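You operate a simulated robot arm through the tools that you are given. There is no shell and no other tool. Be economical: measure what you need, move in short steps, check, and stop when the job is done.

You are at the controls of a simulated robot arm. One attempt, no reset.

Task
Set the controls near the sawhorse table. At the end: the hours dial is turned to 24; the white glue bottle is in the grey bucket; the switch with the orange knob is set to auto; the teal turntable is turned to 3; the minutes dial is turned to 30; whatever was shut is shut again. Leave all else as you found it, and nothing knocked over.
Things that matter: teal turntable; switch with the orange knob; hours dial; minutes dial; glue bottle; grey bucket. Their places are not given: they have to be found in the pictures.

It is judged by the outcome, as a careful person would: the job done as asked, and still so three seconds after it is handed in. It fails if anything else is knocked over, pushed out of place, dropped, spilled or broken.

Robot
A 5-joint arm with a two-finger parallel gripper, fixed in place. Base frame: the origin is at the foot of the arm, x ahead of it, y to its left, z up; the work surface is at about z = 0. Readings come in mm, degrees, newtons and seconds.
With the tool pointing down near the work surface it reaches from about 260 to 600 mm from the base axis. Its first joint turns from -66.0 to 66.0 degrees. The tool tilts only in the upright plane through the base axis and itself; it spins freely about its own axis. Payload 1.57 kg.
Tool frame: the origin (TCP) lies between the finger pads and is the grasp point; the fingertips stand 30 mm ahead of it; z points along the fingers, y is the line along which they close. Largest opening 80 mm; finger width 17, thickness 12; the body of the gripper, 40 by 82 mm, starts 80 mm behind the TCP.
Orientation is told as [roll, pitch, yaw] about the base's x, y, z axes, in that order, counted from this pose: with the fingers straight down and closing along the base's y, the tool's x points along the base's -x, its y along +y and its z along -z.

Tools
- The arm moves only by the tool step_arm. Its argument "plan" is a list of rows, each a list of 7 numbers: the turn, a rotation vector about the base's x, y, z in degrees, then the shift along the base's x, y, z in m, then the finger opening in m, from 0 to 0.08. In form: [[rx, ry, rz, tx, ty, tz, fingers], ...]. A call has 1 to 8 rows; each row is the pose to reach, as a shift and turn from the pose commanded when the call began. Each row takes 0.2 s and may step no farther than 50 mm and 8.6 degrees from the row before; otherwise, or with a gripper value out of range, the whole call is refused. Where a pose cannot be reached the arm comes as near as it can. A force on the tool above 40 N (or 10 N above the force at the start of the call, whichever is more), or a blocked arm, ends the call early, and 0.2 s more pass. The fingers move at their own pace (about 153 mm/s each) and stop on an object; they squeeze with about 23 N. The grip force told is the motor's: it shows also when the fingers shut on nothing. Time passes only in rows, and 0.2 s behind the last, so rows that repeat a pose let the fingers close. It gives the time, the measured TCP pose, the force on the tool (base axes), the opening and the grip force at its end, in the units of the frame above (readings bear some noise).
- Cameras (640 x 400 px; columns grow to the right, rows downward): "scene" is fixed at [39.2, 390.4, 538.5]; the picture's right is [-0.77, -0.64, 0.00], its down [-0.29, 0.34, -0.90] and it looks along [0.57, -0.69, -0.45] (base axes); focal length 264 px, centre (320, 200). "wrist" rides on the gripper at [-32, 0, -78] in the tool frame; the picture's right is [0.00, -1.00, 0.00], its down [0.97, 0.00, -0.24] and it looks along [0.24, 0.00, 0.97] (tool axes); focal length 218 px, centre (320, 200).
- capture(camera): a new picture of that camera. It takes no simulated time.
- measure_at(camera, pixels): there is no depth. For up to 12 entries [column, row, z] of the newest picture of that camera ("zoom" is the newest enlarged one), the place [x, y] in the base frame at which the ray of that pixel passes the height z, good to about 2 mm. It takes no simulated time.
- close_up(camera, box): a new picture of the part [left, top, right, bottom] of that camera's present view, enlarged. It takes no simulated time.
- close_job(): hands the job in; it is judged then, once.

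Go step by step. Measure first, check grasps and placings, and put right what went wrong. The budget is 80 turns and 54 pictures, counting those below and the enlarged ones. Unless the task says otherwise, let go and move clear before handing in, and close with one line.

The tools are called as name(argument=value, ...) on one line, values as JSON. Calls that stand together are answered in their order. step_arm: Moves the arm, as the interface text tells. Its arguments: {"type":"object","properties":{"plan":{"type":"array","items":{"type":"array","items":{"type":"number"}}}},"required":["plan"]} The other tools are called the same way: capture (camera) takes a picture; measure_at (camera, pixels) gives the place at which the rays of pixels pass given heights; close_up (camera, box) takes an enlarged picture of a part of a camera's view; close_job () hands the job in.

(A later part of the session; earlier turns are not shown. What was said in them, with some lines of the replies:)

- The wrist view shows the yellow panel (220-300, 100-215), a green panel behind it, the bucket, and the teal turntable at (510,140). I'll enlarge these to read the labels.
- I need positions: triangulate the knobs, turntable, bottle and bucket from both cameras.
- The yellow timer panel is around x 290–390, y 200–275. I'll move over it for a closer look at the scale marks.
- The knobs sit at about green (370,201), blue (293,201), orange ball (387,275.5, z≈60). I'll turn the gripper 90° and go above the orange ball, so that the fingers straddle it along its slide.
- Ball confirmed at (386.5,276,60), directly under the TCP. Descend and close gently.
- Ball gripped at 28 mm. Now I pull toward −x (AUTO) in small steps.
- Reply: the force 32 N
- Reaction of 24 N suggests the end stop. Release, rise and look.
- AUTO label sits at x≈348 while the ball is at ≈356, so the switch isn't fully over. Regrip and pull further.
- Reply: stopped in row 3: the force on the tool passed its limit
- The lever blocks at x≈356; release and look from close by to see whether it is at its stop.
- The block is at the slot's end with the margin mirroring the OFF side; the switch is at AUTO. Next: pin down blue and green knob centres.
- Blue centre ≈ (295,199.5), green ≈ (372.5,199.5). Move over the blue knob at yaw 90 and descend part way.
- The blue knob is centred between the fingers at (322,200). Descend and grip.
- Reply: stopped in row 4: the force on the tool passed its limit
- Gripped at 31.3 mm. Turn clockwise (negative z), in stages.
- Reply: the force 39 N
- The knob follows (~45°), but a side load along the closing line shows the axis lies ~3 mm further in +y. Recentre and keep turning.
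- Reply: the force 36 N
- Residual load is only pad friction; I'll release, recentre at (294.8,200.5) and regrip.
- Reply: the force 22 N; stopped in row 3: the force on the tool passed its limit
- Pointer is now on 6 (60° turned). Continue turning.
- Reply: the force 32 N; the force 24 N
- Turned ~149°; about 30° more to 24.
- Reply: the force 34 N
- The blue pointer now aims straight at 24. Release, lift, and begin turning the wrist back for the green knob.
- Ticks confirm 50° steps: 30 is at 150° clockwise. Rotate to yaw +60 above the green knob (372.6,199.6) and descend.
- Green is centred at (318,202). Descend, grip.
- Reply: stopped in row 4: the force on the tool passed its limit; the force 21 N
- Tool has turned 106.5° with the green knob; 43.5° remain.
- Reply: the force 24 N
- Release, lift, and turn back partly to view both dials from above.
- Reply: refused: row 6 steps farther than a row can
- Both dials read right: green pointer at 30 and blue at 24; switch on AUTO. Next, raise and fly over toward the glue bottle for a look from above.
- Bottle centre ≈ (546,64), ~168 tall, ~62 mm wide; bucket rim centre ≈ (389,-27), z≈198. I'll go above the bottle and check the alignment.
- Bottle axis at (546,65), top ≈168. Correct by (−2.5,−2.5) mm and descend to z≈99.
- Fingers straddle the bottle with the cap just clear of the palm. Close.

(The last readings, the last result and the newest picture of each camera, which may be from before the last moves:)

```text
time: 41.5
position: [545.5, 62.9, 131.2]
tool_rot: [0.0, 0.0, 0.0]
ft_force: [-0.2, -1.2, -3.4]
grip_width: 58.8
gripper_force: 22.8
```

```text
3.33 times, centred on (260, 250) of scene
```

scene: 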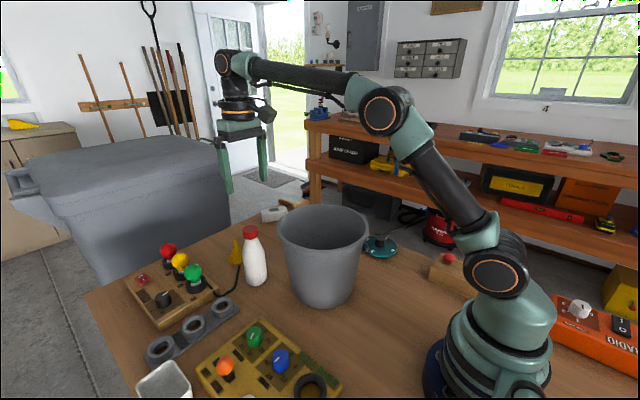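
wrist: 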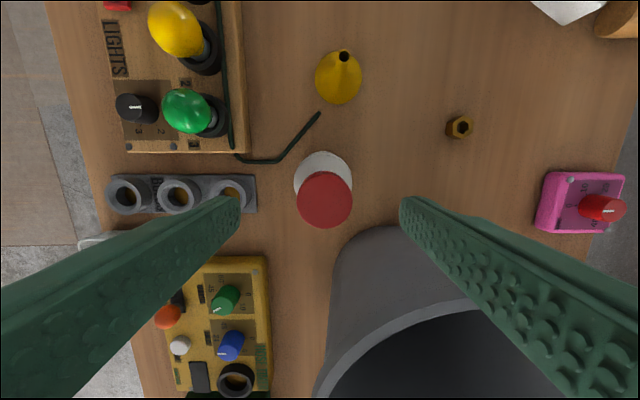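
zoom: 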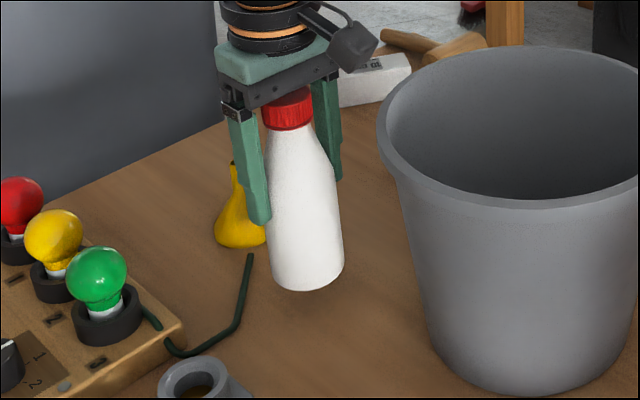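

Bottle is firmly held (58.8 mm, 3.4 N). Raise to z≈330, then carry over the bucket.

step_arm(plan=[[0, 0, 0, 0, 0, 0.035, 0.04], [0, 0, 0, 0, 0, 0.075, 0.04], [0, 0, 0, 0, 0, 0.115, 0.04], [0, 0, 0, 0, 0, 0.155, 0.04], [0, 0, 0, 0, 0, 0.2, 0.04]])

step_arm(plan=[[0, 0, 0, -0.025, -0.014, 0, 0.04], [0, 0, 0, -0.06, -0.035, 0, 0.04], [0, 0, 0, -0.1, -0.057, 0, 0.04], [0, 0, 0, -0.135, -0.078, 0, 0.04], [0, 0, 0, -0.157, -0.09, 0, 0.04], [0, 0, 0, -0.157, -0.09, 0, 0.04]])

capture(camera="wrist")

capture(camera="scene")

```text
time: 42.7
position: [539.7, 62.3, 327.6]
tool_rot: [0.0, 0.1, 0.0]
ft_force: [-0.4, -0.5, -3.0]
grip_width: 59.2
gripper_force: 22.9
out of reach, approached as far as the arm can: row 5
```

```text
time: 44.1
position: [379.0, -28.6, 325.1]
tool_rot: [-0.1, -0.1, 0.0]
ft_force: [1.1, -0.4, -4.2]
grip_width: 58.9
gripper_force: 22.8
```

```text
17 pictures are left
```

wrist: 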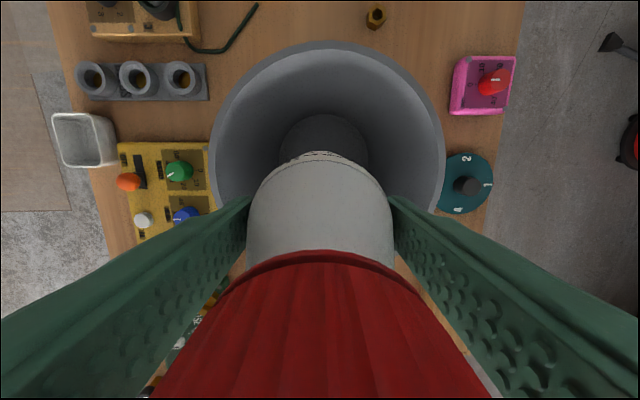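

```text
16 pictures are left
```

scene: 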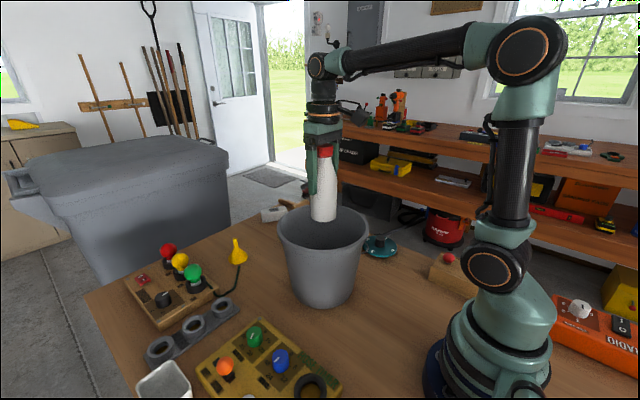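

measure_at(camera="wrist", pixels=[[210, 160, 198], [445, 160, 198], [325, 42, 198], [280, 150, 5], [368, 150, 5], [324, 115, 5], [468, 185, 15]])

close_up(camera="wrist", box=[430, 140, 510, 220])

```text
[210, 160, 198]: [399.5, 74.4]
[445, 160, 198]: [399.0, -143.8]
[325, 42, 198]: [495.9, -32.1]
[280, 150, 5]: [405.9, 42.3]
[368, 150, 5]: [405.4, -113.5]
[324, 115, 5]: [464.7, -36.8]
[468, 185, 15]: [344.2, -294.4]
```

```text
5.00 times, centred on (470, 180) of wrist
```

zoom: 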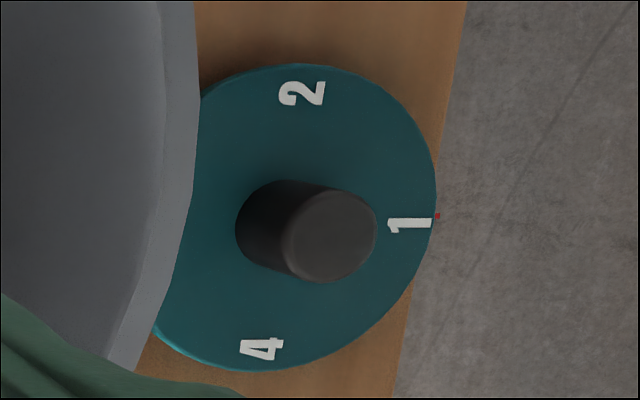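

A red index mark sits at the −y edge next to the "1", so 3 needs a half turn later. Bucket centre is (387,−35.5): shift (+8,−7) and lower the bottle in.

step_arm(plan=[[0, 0, 0, 0.008, -0.007, 0, 0.04], [0, 0, 0, 0.008, -0.007, -0.04, 0.04], [0, 0, 0, 0.008, -0.007, -0.08, 0.04], [0, 0, 0, 0.008, -0.007, -0.12, 0.04], [0, 0, 0, 0.008, -0.007, -0.155, 0.04], [0, 0, 0, 0.008, -0.007, -0.18, 0.04], [0, 0, 0, 0.008, -0.007, -0.2, 0.04]])

capture(camera="scene")

```text
time: 45.7
position: [389.1, -33.9, 124.3]
tool_rot: [0.0, -0.1, 0.0]
ft_force: [-0.4, 0.7, -2.9]
grip_width: 59.0
gripper_force: 23.0
```

```text
14 pictures are left
```

scene: 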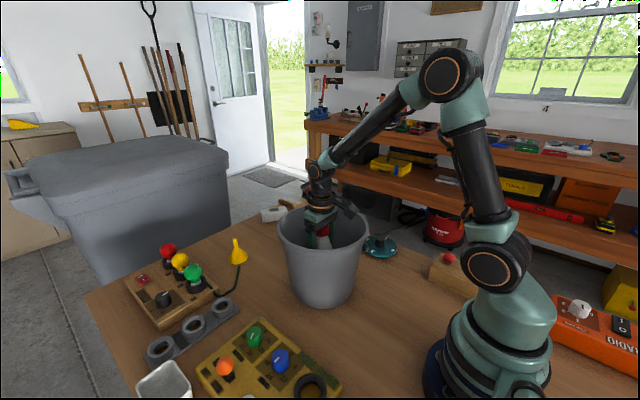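

Well centred and no contact yet. Lower slowly until the bottle touches the floor.

step_arm(plan=[[0, 0, 0, 0, 0, -0.006, 0.04], [0, 0, 0, 0, 0, -0.011, 0.04], [0, 0, 0, 0, 0, -0.015, 0.04]])

```text
time: 46.5
position: [389.7, -33.2, 109.1]
tool_rot: [0.0, -0.1, 0.0]
ft_force: [-0.1, 0.2, -2.5]
grip_width: 58.8
gripper_force: 23.1
```

step_arm(plan=[[0, 0, 0, 0, 0, -0.002, 0.04], [0, 0, 0, 0, 0, -0.004, 0.04], [0, 0, 0, 0, 0, -0.005, 0.04]])

```text
time: 47.3
position: [389.5, -33.0, 105.2]
tool_rot: [-0.1, 0.0, 0.1]
ft_force: [-0.2, 0.0, -2.1]
grip_width: 59.0
gripper_force: 22.9
```

Within a few mm of the floor; open and lift straight out.

step_arm(plan=[[0, 0, 0, 0, 0, -0.001, 0.065], [0, 0, 0, 0, 0, -0.001, 0.08], [0, 0, 0, 0, 0, -0.001, 0.08], [0, 0, 0, 0, 0, 0.03, 0.08], [0, 0, 0, 0, 0, 0.07, 0.08], [0, 0, 0, 0, 0, 0.115, 0.08], [0, 0, 0, 0, 0, 0.16, 0.08], [0, 0, 0, 0, 0, 0.2, 0.08]])

capture(camera="wrist")

```text
time: 49.1
position: [387.5, -35.4, 306.1]
tool_rot: [0.0, 0.0, 0.0]
ft_force: [-0.4, 0.4, 0.8]
grip_width: 79.7
gripper_force: 0.1
```

```text
13 pictures are left
```

wrist: 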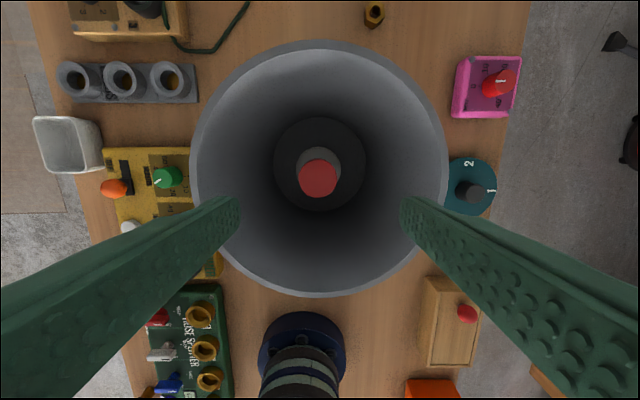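

The bottle stands upright in the bucket. Move at height to the turntable.

step_arm(plan=[[0, 0, 0, -0.007, -0.042, 0, 0.08], [0, 0, 0, -0.014, -0.084, 0, 0.08], [0, 0, 0, -0.021, -0.126, 0, 0.08], [0, 0, 0, -0.028, -0.168, 0, 0.08], [0, 0, 0, -0.035, -0.21, 0, 0.08], [0, 0, 0, -0.042, -0.25, 0, 0.08], [0, 0, 0, -0.042, -0.25, -0.04, 0.08]])

capture(camera="wrist")

close_up(camera="scene", box=[320, 190, 420, 280])

```text
time: 50.7
position: [349.1, -280.8, 267.6]
tool_rot: [-0.1, 0.0, 0.0]
ft_force: [0.2, -1.1, -0.3]
grip_width: 79.8
gripper_force: 0.1
```

```text
12 pictures are left
```

wrist: 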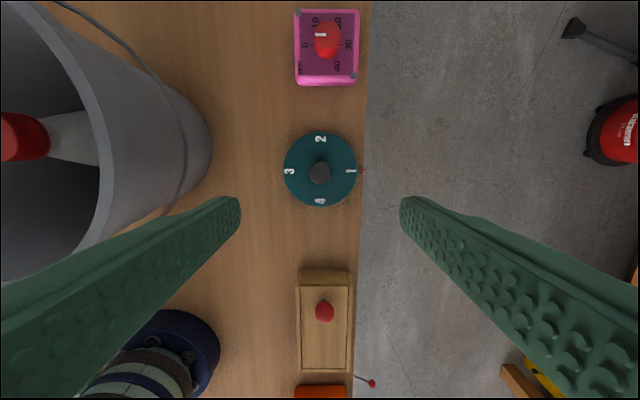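

```text
4.44 times, centred on (370, 235) of scene
```

zoom: 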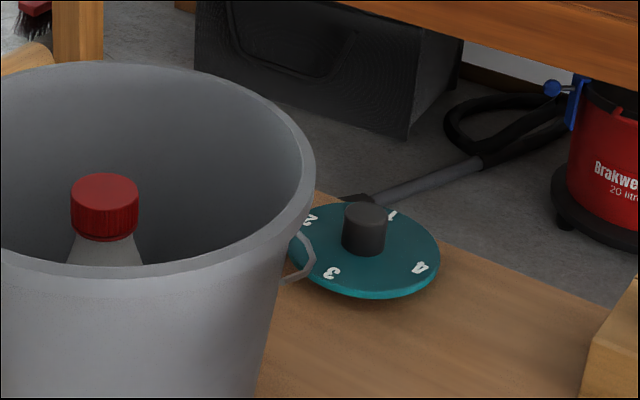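

measure_at(camera="wrist", pixels=[[320, 173, 40], [320, 173, 55], [320, 170, 18], [300, 310, 30], [168, 170, 150]])

measure_at(camera="zoom", pixels=[[365, 213, 40], [365, 213, 45], [365, 213, 50], [365, 213, 55], [368, 250, 15], [368, 250, 20]])

close_up(camera="wrist", box=[270, 120, 370, 220])

```text
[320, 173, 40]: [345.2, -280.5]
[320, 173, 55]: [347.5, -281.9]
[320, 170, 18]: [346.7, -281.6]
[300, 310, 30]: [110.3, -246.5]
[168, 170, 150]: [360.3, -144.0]
```

```text
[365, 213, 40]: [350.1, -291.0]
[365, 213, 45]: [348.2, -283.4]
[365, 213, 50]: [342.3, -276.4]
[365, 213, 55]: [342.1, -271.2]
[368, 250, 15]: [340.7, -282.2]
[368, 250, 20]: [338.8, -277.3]
```

```text
4.00 times, centred on (320, 170) of wrist
```

zoom: 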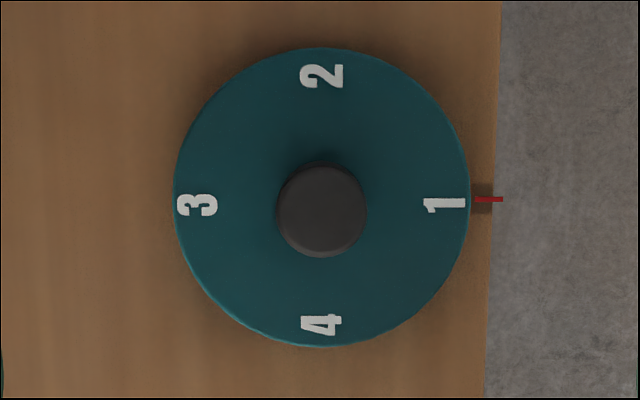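

Red pointer confirms "1" is at the index; 3 is opposite. Knob at (346.5,−281.5), top ≈45. Turn to yaw +90 and descend above it.

step_arm(plan=[[0, 0, 8.5, 0, 0, -0.02, 0.08], [0, 0, 17, -0.001, 0, -0.04, 0.08], [0, 0, 25.5, -0.002, -0.001, -0.06, 0.07], [0, 0, 34, -0.0025, -0.001, -0.08, 0.06], [0, 0, 42.5, -0.0025, -0.001, -0.1, 0.05], [0, 0, 51, -0.0025, -0.001, -0.12, 0.05], [0, 0, 59.5, -0.0025, -0.001, -0.14, 0.05], [0, 0, 68, -0.0025, -0.001, -0.15, 0.05]])

step_arm(plan=[[0, 0, 8, 0, 0, -0.01, 0.05], [0, 0, 16, 0, 0, -0.02, 0.05], [0, 0, 22, 0, 0, -0.025, 0.05], [0, 0, 22, 0, 0, -0.025, 0.05]])

capture(camera="wrist")

```text
time: 52.5
position: [345.6, -282.9, 114.8]
tool_rot: [0.0, 0.0, 68.1]
ft_force: [-0.2, -0.5, 0.3]
grip_width: 50.1
gripper_force: 0.0
```

```text
time: 53.5
position: [345.3, -283.3, 91.1]
tool_rot: [-0.1, 0.0, 90.1]
ft_force: [0.2, -0.6, 0.0]
grip_width: 50.4
gripper_force: 0.1
```

```text
9 pictures are left
```

wrist: 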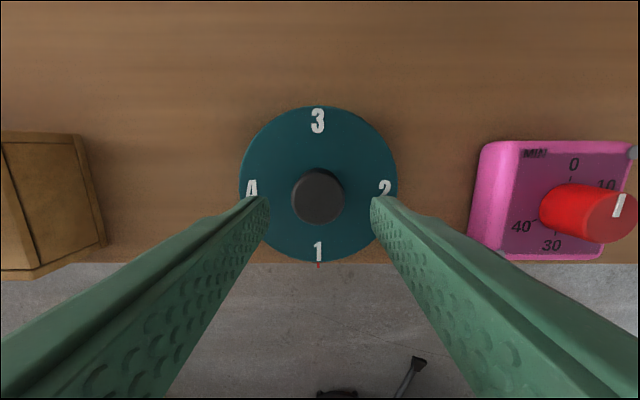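

The knob is ~2.5 mm toward +y and 1 mm toward −x. Correct, descend and grip.

step_arm(plan=[[0, 0, 0, -0.001, 0.0025, -0.015, 0.05], [0, 0, 0, -0.001, 0.0025, -0.032, 0.05], [0, 0, 0, -0.001, 0.0025, -0.032, 0.036], [0, 0, 0, -0.001, 0.0025, -0.032, 0.028], [0, 0, 0, -0.001, 0.0025, -0.032, 0.02]])

```text
time: 54.7
position: [345.6, -282.3, 58.2]
tool_rot: [-0.1, 0.0, 90.1]
ft_force: [7.4, -2.9, -9.7]
grip_width: 30.9
gripper_force: 40.2
```

step_arm(plan=[[0, 0, -6, 0, 0, 0, 0.02], [0, 0, -12, 0, 0, 0, 0.02], [0, 0, -18, 0, 0, 0, 0.02], [0, 0, -24, 0, 0, 0, 0.02], [0, 0, -30, 0, 0, 0, 0.02], [0, 0, -36, 0, 0, 0, 0.02], [0, 0, -42, 0, 0, 0, 0.02], [0, 0, -48, 0, 0, 0, 0.02]])

```text
time: 56.5
position: [344.2, -282.1, 57.9]
tool_rot: [-0.1, 0.0, 41.8]
ft_force: [-12.5, -22.4, -1.4]
grip_width: 31.1
gripper_force: 40.1
```

step_arm(plan=[[0, 0, -6, 0, -0.0005, 0, 0.02], [0, 0, -12, 0, -0.0005, 0, 0.02], [0, 0, -18, 0, -0.0005, 0, 0.02], [0, 0, -24, 0, -0.0005, 0, 0.02], [0, 0, -30, 0, -0.0005, 0, 0.02], [0, 0, -36, 0, -0.0005, 0, 0.02], [0, 0, -42, 0, -0.0005, 0, 0.02], [0, 0, -48, 0, -0.0005, 0, 0.02]])

close_up(camera="scene", box=[320, 190, 420, 280])

```text
time: 58.3
position: [343.0, -281.5, 58.7]
tool_rot: [0.0, 0.0, -6.1]
ft_force: [-19.3, -12.5, 13.1]
grip_width: 31.0
gripper_force: 40.4
```

```text
4.44 times, centred on (370, 235) of scene
```

zoom: 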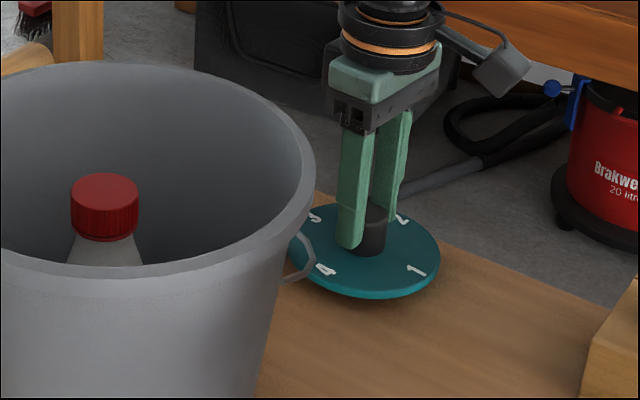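

The table follows (~96°). Continue.

step_arm(plan=[[0, 0, -6, -0.001, -0.0005, 0, 0.02], [0, 0, -12, -0.001, -0.0005, 0, 0.02], [0, 0, -18, -0.001, -0.0005, 0, 0.02], [0, 0, -24, -0.001, -0.0005, 0, 0.02], [0, 0, -30, -0.001, -0.0005, 0, 0.02], [0, 0, -36, -0.001, -0.0005, 0, 0.02], [0, 0, -42, -0.001, -0.0005, 0, 0.02], [0, 0, -48, -0.001, -0.0005, 0, 0.02]])

step_arm(plan=[[0, 0, -6, 0, 0, 0, 0.02], [0, 0, -12, 0, 0, 0, 0.02], [0, 0, -18, 0, 0, 0, 0.02], [0, 0, -24, 0, 0, 0, 0.02], [0, 0, -30, 0, 0, 0, 0.02], [0, 0, -36, 0, 0, 0, 0.02], [0, 0, -36, 0, 0, 0, 0.02]])

capture(camera="wrist")

```text
time: 60.1
position: [344.2, -281.8, 59.0]
tool_rot: [0.0, -0.1, -54.0]
ft_force: [12.1, 30.0, 17.3]
grip_width: 31.0
gripper_force: 40.2
```

```text
time: 61.7
position: [344.1, -281.6, 58.9]
tool_rot: [0.0, 0.0, -89.9]
ft_force: [17.0, 27.4, 6.0]
grip_width: 31.0
gripper_force: 40.1
```

```text
7 pictures are left
```

wrist: 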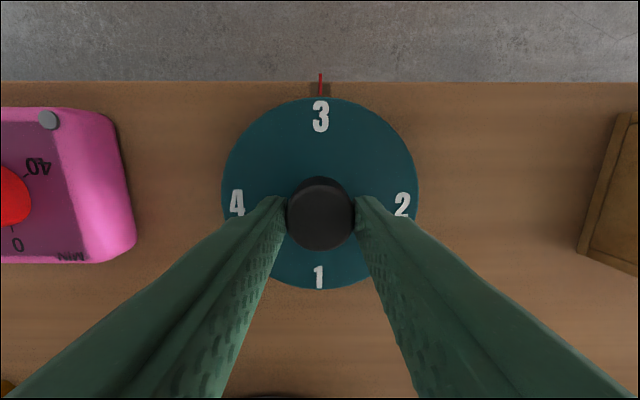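

"3" at (320,116) now lines up with the red pointer at (320,85). Release and lift clear.

step_arm(plan=[[0, 0, 0, 0, 0, 0, 0.042], [0, 0, 0, 0, 0, 0, 0.05], [0, 0, 0, 0, 0, 0.03, 0.05], [0, 0, 0, 0, 0, 0.07, 0.06], [0, 0, 0, 0, 0, 0.115, 0.06], [0, 0, 0, 0, 0, 0.16, 0.06], [0, 0, 0, 0, 0, 0.2, 0.06], [0, 0, 0, 0, 0, 0.24, 0.06]])

capture(camera="wrist")

capture(camera="scene")

close_up(camera="scene", box=[180, 310, 350, 400])

```text
time: 63.5
position: [345.0, -284.5, 295.6]
tool_rot: [0.1, 0.0, -90.1]
ft_force: [0.6, -0.4, 0.0]
grip_width: 59.8
gripper_force: 0.0
```

```text
6 pictures are left
```

wrist: 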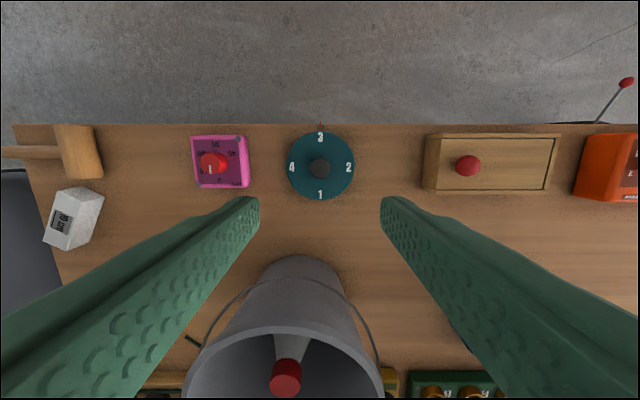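

```text
5 pictures are left
```

scene: 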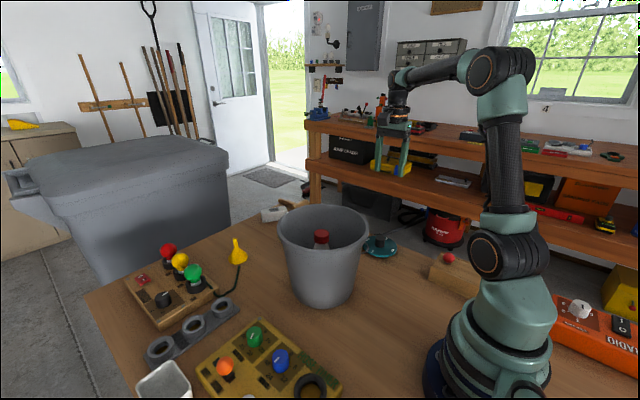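

```text
3.76 times, centred on (265, 355) of scene
```

zoom: 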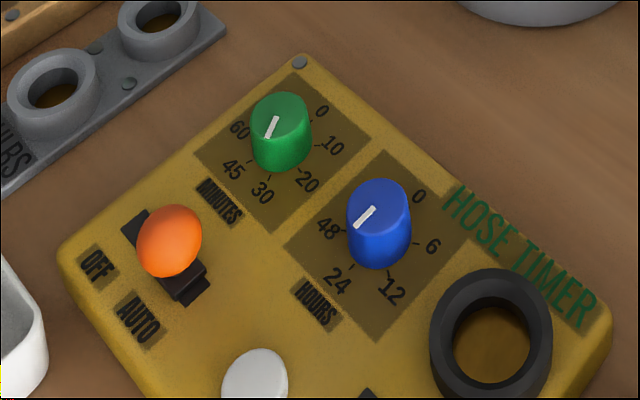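

Everything checks out: the switch is on AUTO, minutes at 30, hours at 24, turntable at 3, and the bottle is upright in the bucket. Nothing was opened, the rest is as it was found, and the arm is clear, so I'm handing in.

close_job()

```text
The job is handed in.
```

The job is handed in: hours dial at 24, minutes dial at 30, orange-knob switch on AUTO, turntable at 3, and the glue bottle upright in the grey bucket; nothing had to be opened, and the last pictures showed nothing knocked over.
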